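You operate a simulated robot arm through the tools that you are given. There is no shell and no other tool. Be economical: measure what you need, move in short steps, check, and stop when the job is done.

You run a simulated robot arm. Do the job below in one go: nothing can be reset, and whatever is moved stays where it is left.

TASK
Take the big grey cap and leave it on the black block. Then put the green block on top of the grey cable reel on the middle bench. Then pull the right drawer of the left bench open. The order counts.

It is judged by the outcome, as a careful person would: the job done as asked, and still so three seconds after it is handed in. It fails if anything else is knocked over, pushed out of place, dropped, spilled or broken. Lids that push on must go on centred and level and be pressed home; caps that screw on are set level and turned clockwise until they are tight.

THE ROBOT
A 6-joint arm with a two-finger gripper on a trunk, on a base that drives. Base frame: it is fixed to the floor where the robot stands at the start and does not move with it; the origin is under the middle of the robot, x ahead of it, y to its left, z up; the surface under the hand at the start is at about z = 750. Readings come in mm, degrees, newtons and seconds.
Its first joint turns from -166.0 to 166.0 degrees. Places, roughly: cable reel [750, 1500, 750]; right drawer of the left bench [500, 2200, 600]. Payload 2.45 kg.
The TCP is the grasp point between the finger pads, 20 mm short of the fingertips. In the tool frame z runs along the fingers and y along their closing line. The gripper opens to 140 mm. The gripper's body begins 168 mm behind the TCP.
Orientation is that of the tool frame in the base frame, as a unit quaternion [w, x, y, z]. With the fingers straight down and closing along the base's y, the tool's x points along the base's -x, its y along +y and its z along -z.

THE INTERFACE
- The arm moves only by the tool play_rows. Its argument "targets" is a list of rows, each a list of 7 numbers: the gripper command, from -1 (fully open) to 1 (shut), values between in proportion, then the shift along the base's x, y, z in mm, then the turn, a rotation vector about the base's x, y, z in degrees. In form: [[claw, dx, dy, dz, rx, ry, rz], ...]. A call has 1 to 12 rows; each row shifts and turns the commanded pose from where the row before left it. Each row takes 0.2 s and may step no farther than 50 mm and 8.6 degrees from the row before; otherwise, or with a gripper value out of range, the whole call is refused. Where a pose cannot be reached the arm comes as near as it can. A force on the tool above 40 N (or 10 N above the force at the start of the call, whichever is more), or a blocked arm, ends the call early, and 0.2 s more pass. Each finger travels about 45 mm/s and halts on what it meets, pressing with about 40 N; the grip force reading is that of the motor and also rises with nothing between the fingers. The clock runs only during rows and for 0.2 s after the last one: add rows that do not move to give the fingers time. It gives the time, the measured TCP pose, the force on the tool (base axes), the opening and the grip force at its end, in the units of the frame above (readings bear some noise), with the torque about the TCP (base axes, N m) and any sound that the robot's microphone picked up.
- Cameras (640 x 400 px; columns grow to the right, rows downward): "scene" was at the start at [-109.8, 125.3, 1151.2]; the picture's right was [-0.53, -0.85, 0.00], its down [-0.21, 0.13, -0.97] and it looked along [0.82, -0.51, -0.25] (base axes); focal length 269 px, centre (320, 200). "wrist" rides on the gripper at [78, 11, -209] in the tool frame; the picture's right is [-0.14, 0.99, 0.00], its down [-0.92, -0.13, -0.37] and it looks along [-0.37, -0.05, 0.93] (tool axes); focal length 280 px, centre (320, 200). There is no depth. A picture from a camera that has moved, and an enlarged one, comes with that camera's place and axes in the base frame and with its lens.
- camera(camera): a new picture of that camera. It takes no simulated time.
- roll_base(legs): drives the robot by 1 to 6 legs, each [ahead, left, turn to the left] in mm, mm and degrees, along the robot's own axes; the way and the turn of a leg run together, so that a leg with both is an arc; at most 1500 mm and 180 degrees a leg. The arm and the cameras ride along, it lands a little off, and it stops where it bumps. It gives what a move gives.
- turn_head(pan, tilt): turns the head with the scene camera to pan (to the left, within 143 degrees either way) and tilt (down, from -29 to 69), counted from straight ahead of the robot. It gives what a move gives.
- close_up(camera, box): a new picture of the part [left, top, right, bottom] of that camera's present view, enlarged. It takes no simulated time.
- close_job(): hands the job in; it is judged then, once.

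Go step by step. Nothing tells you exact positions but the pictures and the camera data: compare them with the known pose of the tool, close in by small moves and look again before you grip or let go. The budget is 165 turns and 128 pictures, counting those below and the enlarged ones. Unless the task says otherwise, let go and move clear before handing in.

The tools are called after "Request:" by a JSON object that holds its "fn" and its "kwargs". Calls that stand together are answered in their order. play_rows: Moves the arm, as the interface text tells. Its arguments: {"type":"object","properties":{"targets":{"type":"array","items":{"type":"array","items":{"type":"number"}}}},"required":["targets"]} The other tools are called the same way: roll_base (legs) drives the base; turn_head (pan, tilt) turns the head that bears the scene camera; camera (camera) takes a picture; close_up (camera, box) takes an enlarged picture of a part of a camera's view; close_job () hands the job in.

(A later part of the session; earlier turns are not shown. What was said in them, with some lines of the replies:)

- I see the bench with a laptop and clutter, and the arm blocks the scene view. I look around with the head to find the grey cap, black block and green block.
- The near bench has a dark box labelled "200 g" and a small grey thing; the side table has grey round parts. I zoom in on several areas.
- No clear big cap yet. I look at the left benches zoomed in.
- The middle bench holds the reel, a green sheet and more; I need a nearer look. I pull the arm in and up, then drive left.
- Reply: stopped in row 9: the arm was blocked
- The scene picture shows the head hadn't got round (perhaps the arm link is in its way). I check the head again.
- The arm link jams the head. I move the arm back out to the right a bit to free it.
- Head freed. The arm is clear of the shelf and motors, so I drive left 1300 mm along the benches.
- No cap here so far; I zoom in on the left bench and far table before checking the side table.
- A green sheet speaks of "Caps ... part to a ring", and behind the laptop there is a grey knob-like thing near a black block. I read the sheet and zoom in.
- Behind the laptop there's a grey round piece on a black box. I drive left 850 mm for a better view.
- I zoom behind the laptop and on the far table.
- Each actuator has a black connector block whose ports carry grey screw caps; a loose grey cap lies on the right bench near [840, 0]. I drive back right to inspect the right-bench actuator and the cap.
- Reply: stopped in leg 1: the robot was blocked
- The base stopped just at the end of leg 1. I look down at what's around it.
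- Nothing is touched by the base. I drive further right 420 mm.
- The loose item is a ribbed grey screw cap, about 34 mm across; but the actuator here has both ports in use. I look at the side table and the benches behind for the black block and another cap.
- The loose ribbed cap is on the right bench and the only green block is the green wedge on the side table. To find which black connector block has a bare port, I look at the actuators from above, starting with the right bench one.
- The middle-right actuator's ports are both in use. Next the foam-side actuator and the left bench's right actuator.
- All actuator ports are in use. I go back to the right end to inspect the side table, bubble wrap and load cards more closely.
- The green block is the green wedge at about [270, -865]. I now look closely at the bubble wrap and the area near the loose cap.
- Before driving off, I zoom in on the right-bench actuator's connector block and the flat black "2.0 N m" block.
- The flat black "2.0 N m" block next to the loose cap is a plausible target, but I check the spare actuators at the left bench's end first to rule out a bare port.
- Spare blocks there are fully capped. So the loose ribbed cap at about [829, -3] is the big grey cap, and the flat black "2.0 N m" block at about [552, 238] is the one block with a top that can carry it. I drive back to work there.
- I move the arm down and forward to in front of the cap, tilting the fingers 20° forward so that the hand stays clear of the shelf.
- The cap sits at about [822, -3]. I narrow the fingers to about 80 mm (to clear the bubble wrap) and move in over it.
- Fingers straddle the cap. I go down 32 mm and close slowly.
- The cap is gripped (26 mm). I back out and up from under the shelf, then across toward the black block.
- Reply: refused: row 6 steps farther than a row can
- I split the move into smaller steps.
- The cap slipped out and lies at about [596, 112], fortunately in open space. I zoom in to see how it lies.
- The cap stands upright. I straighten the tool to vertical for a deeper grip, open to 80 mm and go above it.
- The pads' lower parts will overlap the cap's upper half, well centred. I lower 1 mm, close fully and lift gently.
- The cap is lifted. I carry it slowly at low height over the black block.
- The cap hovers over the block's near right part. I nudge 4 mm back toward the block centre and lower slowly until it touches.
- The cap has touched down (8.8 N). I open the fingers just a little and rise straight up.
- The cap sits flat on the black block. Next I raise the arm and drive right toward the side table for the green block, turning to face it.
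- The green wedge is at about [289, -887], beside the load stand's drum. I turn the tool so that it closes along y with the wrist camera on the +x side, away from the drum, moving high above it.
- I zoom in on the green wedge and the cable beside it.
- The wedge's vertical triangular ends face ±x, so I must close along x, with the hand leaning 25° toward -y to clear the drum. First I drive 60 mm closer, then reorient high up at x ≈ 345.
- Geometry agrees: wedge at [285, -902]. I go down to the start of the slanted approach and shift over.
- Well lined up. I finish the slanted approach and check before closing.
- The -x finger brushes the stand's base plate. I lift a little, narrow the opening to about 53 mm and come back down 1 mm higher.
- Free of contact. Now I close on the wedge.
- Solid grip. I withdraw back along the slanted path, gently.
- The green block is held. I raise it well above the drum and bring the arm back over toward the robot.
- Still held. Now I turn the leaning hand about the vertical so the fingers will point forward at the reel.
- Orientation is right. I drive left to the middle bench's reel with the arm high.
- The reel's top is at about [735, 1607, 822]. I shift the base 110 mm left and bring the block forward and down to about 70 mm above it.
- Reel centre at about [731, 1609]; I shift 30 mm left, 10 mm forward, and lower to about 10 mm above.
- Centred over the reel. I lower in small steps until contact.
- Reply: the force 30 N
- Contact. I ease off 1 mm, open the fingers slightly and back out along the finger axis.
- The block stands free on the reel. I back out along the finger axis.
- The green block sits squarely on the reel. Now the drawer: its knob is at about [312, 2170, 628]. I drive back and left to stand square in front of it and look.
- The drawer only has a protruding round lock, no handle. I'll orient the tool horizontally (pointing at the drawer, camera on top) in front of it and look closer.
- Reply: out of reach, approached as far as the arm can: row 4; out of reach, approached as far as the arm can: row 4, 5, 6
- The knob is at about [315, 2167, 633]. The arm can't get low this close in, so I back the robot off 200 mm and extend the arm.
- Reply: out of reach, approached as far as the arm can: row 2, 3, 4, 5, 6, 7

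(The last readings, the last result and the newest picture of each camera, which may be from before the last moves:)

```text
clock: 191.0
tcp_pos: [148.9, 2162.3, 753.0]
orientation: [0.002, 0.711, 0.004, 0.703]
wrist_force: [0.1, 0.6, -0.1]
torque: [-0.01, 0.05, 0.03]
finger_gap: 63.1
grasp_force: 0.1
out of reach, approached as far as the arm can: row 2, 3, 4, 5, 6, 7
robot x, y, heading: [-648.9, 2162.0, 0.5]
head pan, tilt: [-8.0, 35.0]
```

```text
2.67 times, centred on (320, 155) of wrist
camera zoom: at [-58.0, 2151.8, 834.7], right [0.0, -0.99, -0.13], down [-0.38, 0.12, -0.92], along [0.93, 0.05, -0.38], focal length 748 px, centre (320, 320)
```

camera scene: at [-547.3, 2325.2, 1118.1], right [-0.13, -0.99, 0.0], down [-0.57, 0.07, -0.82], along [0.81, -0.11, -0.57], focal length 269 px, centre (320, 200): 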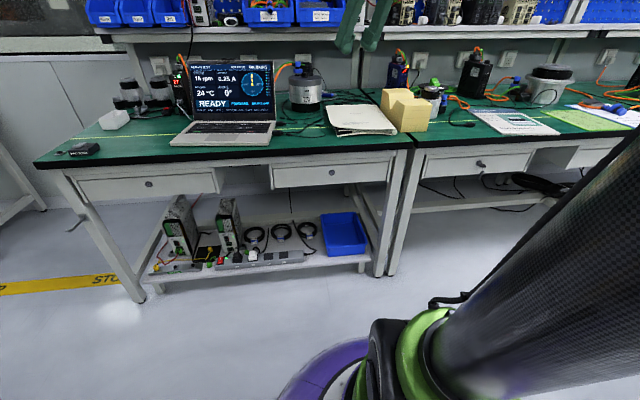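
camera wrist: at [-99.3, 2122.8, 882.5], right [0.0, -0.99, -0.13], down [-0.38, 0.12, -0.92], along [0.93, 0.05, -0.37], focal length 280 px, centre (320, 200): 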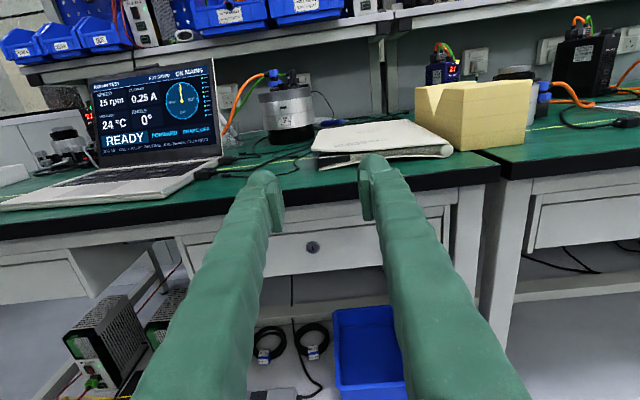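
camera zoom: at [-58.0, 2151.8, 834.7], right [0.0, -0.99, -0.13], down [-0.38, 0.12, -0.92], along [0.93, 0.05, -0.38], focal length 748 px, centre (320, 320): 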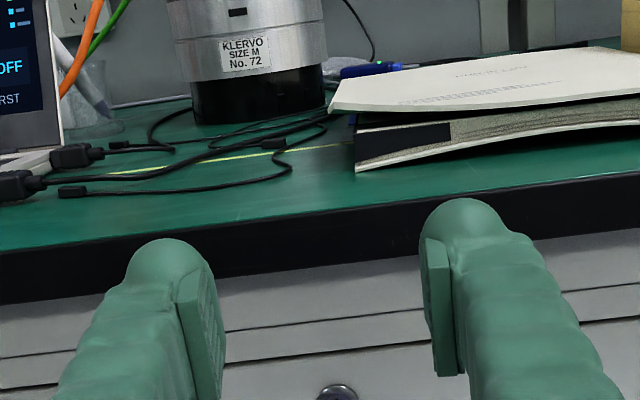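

The reach limit eases farther out, so I back off another 200 mm and extend more before lowering.

Request:
{"fn": "roll_base", "kwargs": {"legs": [[-220, 0, 0]]}}

Request:
{"fn": "play_rows", "kwargs": {"targets": [[0.1, 25, 0, -5, 0, 0, 0], [0.1, 25, 0, -10, 0, 0, 0], [0.1, 25, 0, -12, 0, 0, 0], [0.1, 25, 0, -15, 0, 0, 0], [0.1, 25, 0, -15, 0, 0, 0], [0.1, 25, 0, -15, 0, 0, 0], [0.1, 25, 0, -15, 0, 0, 0], [0.1, 20, 0, -15, 0, 0, 0], [0.1, 0, 0, -15, 0, 0, 0], [0.1, 0, 0, 0, 0, 0, 0]]}}

```text
clock: 192.7
tcp_pos: [-71.3, 2161.4, 754.3]
orientation: [0.001, 0.711, 0.005, 0.703]
wrist_force: [-0.5, 0.1, -0.5]
torque: [-0.04, 0.01, -0.01]
finger_gap: 63.0
grasp_force: 0.2
robot x, y, heading: [-867.2, 2163.1, 0.2]
head pan, tilt: [-8.0, 35.0]
```

```text
clock: 194.9
tcp_pos: [124.1, 2162.2, 637.2]
orientation: [0.001, 0.711, 0.005, 0.703]
wrist_force: [-0.4, -0.2, -0.6]
torque: [-0.01, -0.03, -0.02]
finger_gap: 62.9
grasp_force: 0.0
robot x, y, heading: [-863.8, 2164.6, 0.7]
head pan, tilt: [-8.0, 35.0]
```

That works. I look at the lock from here.

Request:
{"fn": "close_up", "kwargs": {"camera": "wrist", "box": [220, 80, 420, 240]}}

```text
2.50 times, centred on (320, 160) of wrist
camera zoom: at [-84.5, 2151.2, 718.5], right [0.0, -0.99, -0.13], down [-0.38, 0.12, -0.92], along [0.93, 0.05, -0.38], focal length 701 px, centre (320, 300)
```

zoom: 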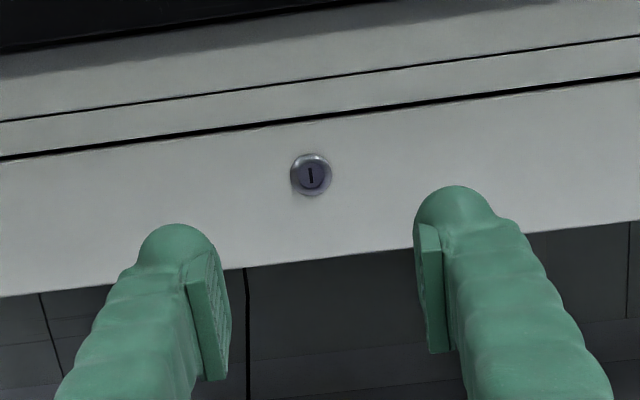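

I move forward to the lock, then slowly until the tips touch the drawer front.

Request:
{"fn": "play_rows", "kwargs": {"targets": [[0.3, 20, 2, -2, 0, 0, 0], [0.3, 25, 2, -2, 0, 0, 0], [0.3, 25, 1, -1, 0, 0, 0], [0.3, 25, 0, 0, 0, 0, 0], [0.3, 25, 0, 0, 0, 0, 0], [0.3, 20, 0, 0, 0, 0, 0], [0.3, 5, 0, 0, 0, 0, 0], [0.3, 4, 0, 0, 0, 0, 0], [0.3, 4, 0, 0, 0, 0, 0], [0.3, 4, 0, 0, 0, 0, 0], [0.3, 4, 0, 0, 0, 0, 0], [0.3, 4, 0, 0, 0, 0, 0]]}}

Request:
{"fn": "close_up", "kwargs": {"camera": "wrist", "box": [240, 110, 400, 240]}}

```text
clock: 197.5
tcp_pos: [286.5, 2167.9, 631.8]
orientation: [0.001, 0.711, 0.005, 0.703]
wrist_force: [-28.9, 0.7, -5.2]
torque: [0.07, -0.07, -0.99]
finger_gap: 49.5
grasp_force: 0.1
robot x, y, heading: [-865.3, 2160.3, 0.6]
head pan, tilt: [-8.0, 35.0]
```

```text
3.08 times, centred on (320, 175) of wrist
camera zoom: at [79.4, 2155.8, 712.5], right [0.01, -0.99, -0.13], down [-0.38, 0.12, -0.92], along [0.92, 0.05, -0.38], focal length 863 px, centre (320, 277)
```

zoom: 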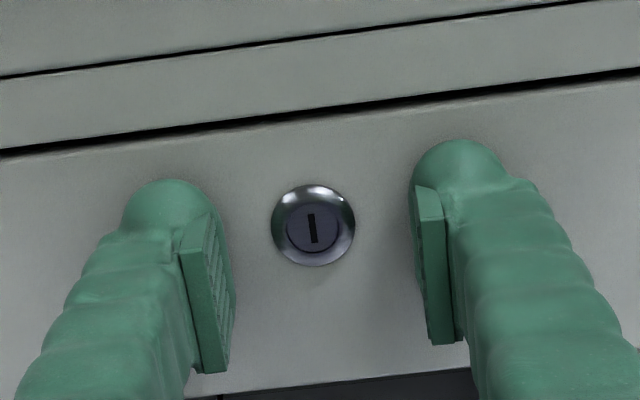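

The tips touch the drawer front around the lock. I ease off 1 mm and close to see whether the lock gives a grip.

Request:
{"fn": "play_rows", "kwargs": {"targets": [[0.3, -2, 0, 0, 0, 0, 0], [0.5, 0, 0, 0, 0, 0, 0], [0.7, 0, 0, 0, 0, 0, 0], [1, 0, 0, 0, 0, 0, 0], [1, 0, 0, 0, 0, 0, 0], [1, 0, 0, 0, 0, 0, 0], [1, 0, 0, 0, 0, 0, 0]]}}

```text
clock: 199.1
tcp_pos: [285.6, 2168.8, 630.8]
orientation: [0.001, 0.711, 0.005, 0.703]
wrist_force: [-2.1, 0.6, 0.8]
torque: [0.0, -0.07, 0.0]
finger_gap: 0.0
grasp_force: 29.4
robot x, y, heading: [-865.9, 2159.0, 0.5]
head pan, tilt: [-8.0, 35.0]
```

The lock gives no grip. I'll pull the drawer by its lower edge instead. First I back off and roll the tool 180° so that the wrist camera is below and looks up at the drawer's underside.

Request:
{"fn": "play_rows", "kwargs": {"targets": [[1, -20, 0, 0, 0, 0, 0], [1, -30, 0, 0, 0, 0, 0], [1, -35, 0, 0, -8.5, 0, 0], [1, -35, 0, 0, -8.5, 0, 0], [1, 0, 0, 0, -8.5, 0, 0], [1, 0, 0, 0, -8.5, 0, 0], [1, 0, 0, 0, -8.5, 0, 0], [1, 0, 0, 0, -8.5, 0, 0], [1, 0, 0, 0, -8.5, 0, 0], [1, 0, 0, 0, -8.5, 0, 0], [1, 0, 0, 0, -8.5, 0, 0], [1, 0, 0, 0, -8.5, 0, 0]]}}

Request:
{"fn": "play_rows", "kwargs": {"targets": [[1, 0, 0, 0, -8.6, 0, 0], [1, 0, 0, 0, -8.6, 0, 0], [1, 0, 0, 0, -8.6, 0, 0], [1, 0, 0, 0, -8.6, 0, 0], [1, 0, 0, 0, -8.6, 0, 0], [1, 0, 0, 0, -8.6, 0, 0], [1, 0, 0, 0, -8.6, 0, 0], [1, 0, 0, 0, -8.6, 0, 0], [1, 0, 0, 0, -8.6, 0, 0], [1, 0, 0, 0, -8.6, 0, 0], [1, 0, 0, 0, -8.6, 0, 0], [1, 0, 0, 0, 0, 0, 0]]}}

Request:
{"fn": "play_rows", "kwargs": {"targets": [[1, 0, 0, -15, 0, 0, 0], [1, 0, 0, -20, 0, 0, 0], [1, 0, 0, -20, 0, 0, 0], [1, 0, 0, -20, 0, 0, 0], [1, 0, 0, -20, 0, 0, 0], [1, 0, 0, 0, 0, 0, 0]]}}

Request:
{"fn": "camera", "kwargs": {"camera": "wrist"}}

```text
clock: 201.7
tcp_pos: [166.4, 2168.1, 631.9]
orientation: [0.482, 0.523, 0.48, 0.514]
wrist_force: [-0.6, 0.2, -0.4]
torque: [0.0, 0.02, 0.02]
finger_gap: 0.2
grasp_force: 29.0
robot x, y, heading: [-861.3, 2159.6, 0.4]
head pan, tilt: [-8.0, 35.0]
```

```text
clock: 204.3
tcp_pos: [165.9, 2165.9, 631.1]
orientation: [0.71, 0.002, 0.704, -0.004]
wrist_force: [-0.2, 0.0, 0.0]
torque: [-0.01, 0.0, 0.01]
finger_gap: 0.0
grasp_force: 29.2
robot x, y, heading: [-866.4, 2160.8, 0.2]
head pan, tilt: [-8.0, 35.0]
```

```text
clock: 205.7
tcp_pos: [182.4, 2166.6, 549.1]
orientation: [0.71, 0.002, 0.704, -0.003]
wrist_force: [-0.2, 0.3, -0.1]
torque: [-0.03, -0.02, -0.02]
finger_gap: 0.0
grasp_force: 29.7
out of reach, approached as far as the arm can: row 4, 5
robot x, y, heading: [-863.7, 2162.8, 0.2]
head pan, tilt: [-8.0, 35.0]
```

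```text
9 pictures are left
camera wrist: at [-24.5, 2178.5, 468.2], right [0.0, 0.99, 0.14], down [-0.38, -0.12, 0.92], along [0.93, -0.06, 0.37], focal length 280 px, centre (320, 200)
```

wrist: 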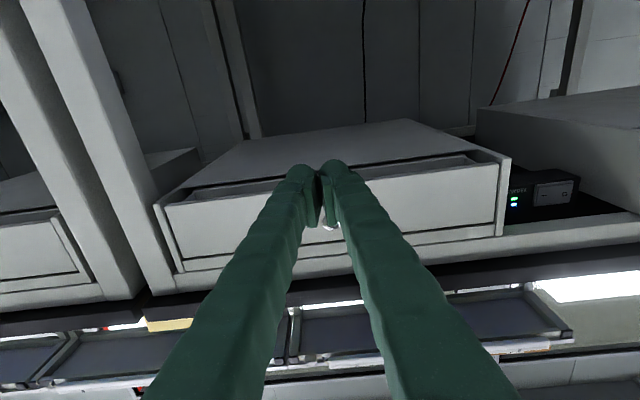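

The upside-down view shows a recess just behind the front panel's lower edge. I zoom in on it.

Request:
{"fn": "close_up", "kwargs": {"camera": "wrist", "box": [150, 110, 530, 290]}}

```text
1.68 times, centred on (340, 200) of wrist
camera zoom: at [-24.5, 2178.5, 468.2], right [0.0, 0.99, 0.14], down [-0.38, -0.12, 0.92], along [0.93, -0.06, 0.37], focal length 472 px, centre (286, 200)
```

zoom: 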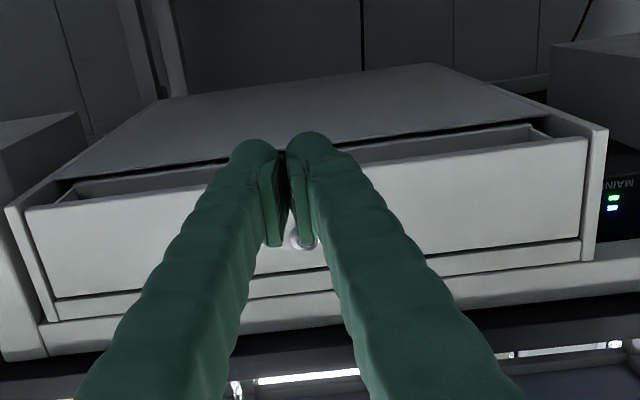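

There is an open recess behind the panel's lower edge (panel bottom at z ≈ 580). I go lower and pitch the closed fingers up, to hook behind the panel from below.

Request:
{"fn": "play_rows", "kwargs": {"targets": [[1, 10, 30, -8, 0, 0, 0], [1, 10, 30, -10, 0, 0, 0], [1, 10, 0, -10, 0, -8, 0], [1, 5, 0, -10, 0, -8, 0], [1, 0, 0, -10, 0, -8, 0], [1, 0, 0, 0, 0, 0, 0]]}}

```text
clock: 207.1
tcp_pos: [228.0, 2223.6, 509.5]
orientation: [0.822, 0.007, 0.569, -0.006]
wrist_force: [-1.1, 0.1, 0.4]
torque: [-0.02, -0.01, 0.0]
finger_gap: 0.0
grasp_force: 29.2
out of reach, approached as far as the arm can: row 3, 4, 5
robot x, y, heading: [-865.4, 2162.6, 0.3]
head pan, tilt: [-8.0, 35.0]
```

Pitched up about 20° at [228, 2224, 510]. I slide in under the panel edge, then raise until I feel it.

Request:
{"fn": "play_rows", "kwargs": {"targets": [[1, 22, 0, 6, 0, 0, 0], [1, 25, 0, 6, 0, 0, 0], [1, 25, 0, 6, 0, 0, 0], [1, 20, 0, 6, 0, 0, 0], [1, 8, 0, 4, 0, 0, 0], [1, 0, 0, 0, 0, 0, 0]]}}

Request:
{"fn": "camera", "kwargs": {"camera": "wrist"}}

```text
clock: 208.5
tcp_pos: [330.1, 2224.6, 538.1]
orientation: [0.822, 0.01, 0.57, -0.008]
wrist_force: [1.0, 0.2, 0.8]
torque: [-0.03, -0.01, -0.01]
finger_gap: 0.2
grasp_force: 29.2
robot x, y, heading: [-864.1, 2158.3, 0.4]
head pan, tilt: [-8.0, 35.0]
```

```text
7 pictures are left
camera wrist: at [163.2, 2239.8, 392.5], right [-0.02, 0.99, 0.14], down [-0.67, -0.12, 0.73], along [0.74, -0.07, 0.67], focal length 280 px, centre (320, 200)
```

wrist: 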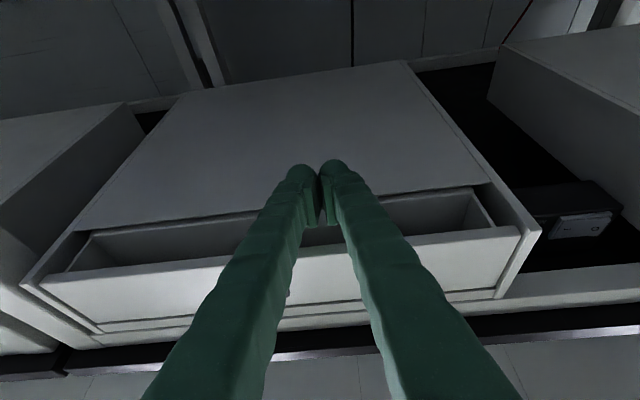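

The slot behind the panel spans x ≈ 318–355 and my tips are just below it. I raise into it in small steps.

Request:
{"fn": "play_rows", "kwargs": {"targets": [[1, -3, 0, 4, 0, 0, 0], [1, 0, 0, 4, 0, 0, 0], [1, 0, 0, 4, 0, 0, 0], [1, 0, 0, 3, 0, 0, 0], [1, 0, 0, 3, 0, 0, 0], [1, 0, 0, 2, 0, 0, 0], [1, 0, 0, 2, 0, 0, 0], [1, 0, 0, 0, 0, 0, 0]]}}

```text
clock: 210.3
tcp_pos: [327.4, 2223.7, 559.0]
orientation: [0.822, 0.009, 0.57, -0.008]
wrist_force: [-0.4, -0.3, 0.0]
torque: [-0.01, 0.0, -0.03]
finger_gap: 0.1
grasp_force: 29.0
robot x, y, heading: [-867.1, 2161.1, 0.2]
head pan, tilt: [-8.0, 35.0]
```

Request:
{"fn": "play_rows", "kwargs": {"targets": [[1, 0, 0, 2, 0, 0, 0], [1, 0, 0, 2, 0, 0, 0], [1, 0, 0, 2, 0, 0, 0], [1, 0, 0, 2, 0, 0, 0], [1, -3, 0, 0, 0, 0, 0], [1, -4, 0, 0, 0, 0, 0], [1, -4, 0, 0, 0, 0, 0], [1, -4, 0, 0, 0, 0, 0], [1, 0, 0, 0, 0, 0, 0]]}}

```text
clock: 212.3
tcp_pos: [312.8, 2225.2, 567.4]
orientation: [0.821, 0.009, 0.57, -0.007]
wrist_force: [2.5, -0.5, -0.9]
torque: [0.01, 0.05, 0.03]
finger_gap: 0.0
grasp_force: 29.7
robot x, y, heading: [-866.8, 2159.8, 0.4]
head pan, tilt: [-8.0, 35.0]
```

A light resistance along +x appears: hooked. I keep pulling.

Request:
{"fn": "play_rows", "kwargs": {"targets": [[1, -6, 0, 0, 0, 0, 0], [1, -8, 0, 0, 0, 0, 0], [1, -10, 0, 0, 0, 0, 0], [1, -12, 0, 0, 0, 0, 0], [1, -12, 0, 0, 0, 0, 0], [1, -12, 0, 0, 0, 0, 0], [1, -12, 0, 0, 0, 0, 0], [1, 0, 0, 0, 0, 0, 0]]}}

Request:
{"fn": "camera", "kwargs": {"camera": "wrist"}}

```text
clock: 214.1
tcp_pos: [239.8, 2223.9, 567.8]
orientation: [0.822, 0.007, 0.57, -0.006]
wrist_force: [-0.8, -0.3, 0.3]
torque: [0.02, 0.05, 0.02]
finger_gap: 0.0
grasp_force: 29.1
robot x, y, heading: [-866.8, 2160.8, 0.5]
head pan, tilt: [-8.0, 35.0]
```

```text
6 pictures are left
camera wrist: at [72.9, 2239.4, 421.7], right [-0.03, 0.99, 0.13], down [-0.67, -0.12, 0.73], along [0.74, -0.07, 0.67], focal length 280 px, centre (320, 200)
```

wrist: 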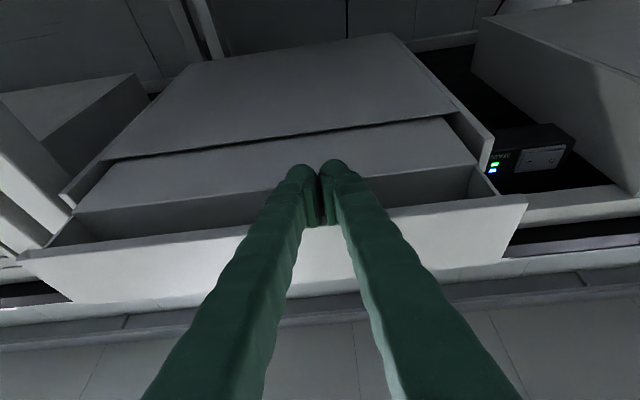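

The drawer is coming out (about 65 mm). I pull further by driving the base straight back.

Request:
{"fn": "roll_base", "kwargs": {"legs": [[-140, 0, 0]]}}

Request:
{"fn": "camera", "kwargs": {"camera": "scene"}}

```text
clock: 215.4
tcp_pos: [99.7, 2221.0, 567.7]
orientation: [0.822, 0.009, 0.569, -0.008]
wrist_force: [-0.5, 0.5, -0.2]
torque: [0.01, 0.01, 0.01]
finger_gap: 0.1
grasp_force: 29.0
robot x, y, heading: [-1008.8, 2162.1, 0.4]
head pan, tilt: [-8.0, 35.0]
```

```text
5 pictures are left
camera scene: at [-1109.0, 2321.4, 1118.1], right [-0.13, -0.99, 0.0], down [-0.57, 0.08, -0.82], along [0.81, -0.11, -0.57], focal length 269 px, centre (320, 200)
```

scene: 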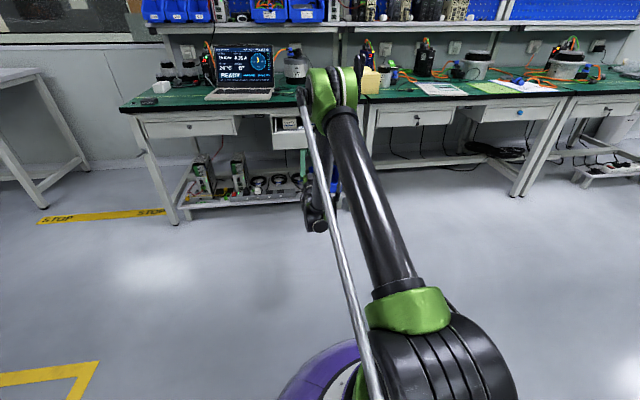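

The drawer is well out. I lower the fingers out of the recess and back away.

Request:
{"fn": "play_rows", "kwargs": {"targets": [[1, 1, 0, -4, 0, 0, 0], [1, 0, 0, -6, 0, 0, 0], [1, 0, 0, -8, 0, 0, 0], [1, 0, 0, -8, 0, 0, 0], [1, 0, 0, -8, 0, 0, 0], [1, 0, 0, 0, 0, 0, 0]]}}

Request:
{"fn": "camera", "kwargs": {"camera": "wrist"}}

```text
clock: 216.8
tcp_pos: [101.1, 2221.2, 534.0]
orientation: [0.822, 0.008, 0.57, -0.008]
wrist_force: [1.3, 0.6, -0.5]
torque: [-0.01, -0.03, 0.0]
finger_gap: 0.0
grasp_force: 29.4
robot x, y, heading: [-1006.4, 2158.4, 0.4]
head pan, tilt: [-8.0, 35.0]
```

```text
4 pictures are left
camera wrist: at [-66.4, 2236.8, 387.3], right [-0.03, 0.99, 0.13], down [-0.67, -0.12, 0.73], along [0.74, -0.07, 0.67], focal length 280 px, centre (320, 200)
```

wrist: 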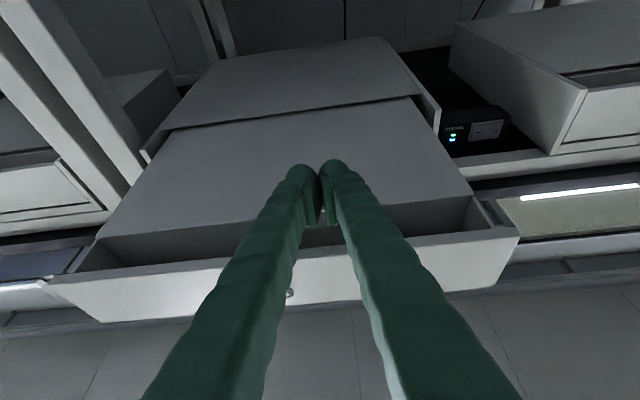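

The drawer is open by about 200 mm and the fingers are below it. I drive back clear and take a final look.

Request:
{"fn": "roll_base", "kwargs": {"legs": [[-250, 0, 0]]}}

Request:
{"fn": "turn_head", "kwargs": {"pan": -5, "tilt": 25}}

Request:
{"fn": "camera", "kwargs": {"camera": "scene"}}

Request:
{"fn": "camera", "kwargs": {"camera": "wrist"}}

```text
clock: 218.6
tcp_pos: [-152.1, 2223.8, 533.8]
orientation: [0.822, 0.007, 0.57, -0.006]
wrist_force: [-1.0, 0.3, 0.3]
torque: [0.03, 0.0, 0.0]
finger_gap: 0.0
grasp_force: 29.1
robot x, y, heading: [-1260.2, 2158.5, 0.2]
head pan, tilt: [-8.0, 35.0]
```

```text
clock: 219.3
tcp_pos: [-152.8, 2223.2, 533.3]
orientation: [0.821, 0.007, 0.57, -0.006]
wrist_force: [0.1, 0.1, 0.7]
torque: [-0.01, 0.0, 0.03]
finger_gap: 0.2
grasp_force: 29.6
robot x, y, heading: [-1258.3, 2160.5, 0.5]
head pan, tilt: [-5.0, 25.0]
```

```text
3 pictures are left
camera scene: at [-1357.9, 2323.4, 1133.8], right [-0.08, -1.0, 0.0], down [-0.42, 0.03, -0.91], along [0.9, -0.07, -0.42], focal length 269 px, centre (320, 200)
```

scene: 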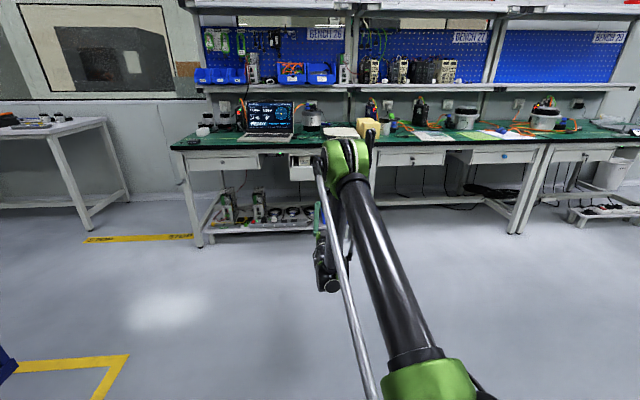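

```text
2 pictures are left
camera wrist: at [-319.5, 2238.5, 387.4], right [-0.03, 0.99, 0.13], down [-0.67, -0.12, 0.73], along [0.74, -0.07, 0.67], focal length 280 px, centre (320, 200)
```

wrist: 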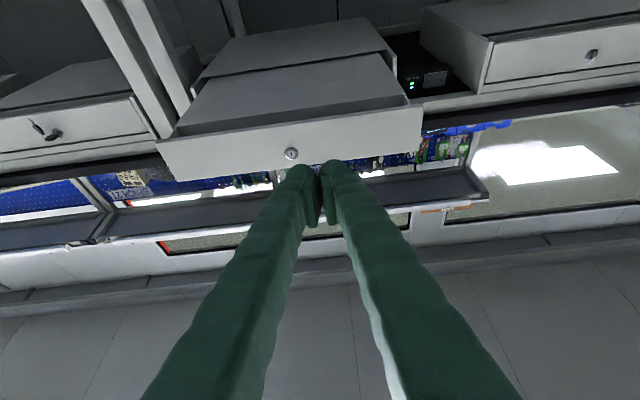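

The right drawer of the left bench stands open, the green block is on the reel, the cap is on the black block, and the robot is clear, so I hand the job in.

Request:
{"fn": "close_job", "kwargs": {}}

```text
The job is handed in.
```

All three parts are done and handed in, but the grey cap slipped from the gripper once and fell to the bench before I placed it.

- **Cap:** It landed upright in open space. I gripped it again and set it flat on the black block. I took the flat "2.0 N m" block on the right bench as the black block, because every connector block I checked had its ports filled. That was my reading of the task, not something I could confirm.
- **Green block:** The green wedge marked "GOOD" stands free on top of the grey cable reel on the middle bench.
- **Drawer:** The right drawer of the left bench is open by roughly 200 mm. It has only a flush lock and no handle, so I hooked it from the recess under its front panel.

I last saw the cap and green block just after placing them, and the drawer was still open in my final pictures.
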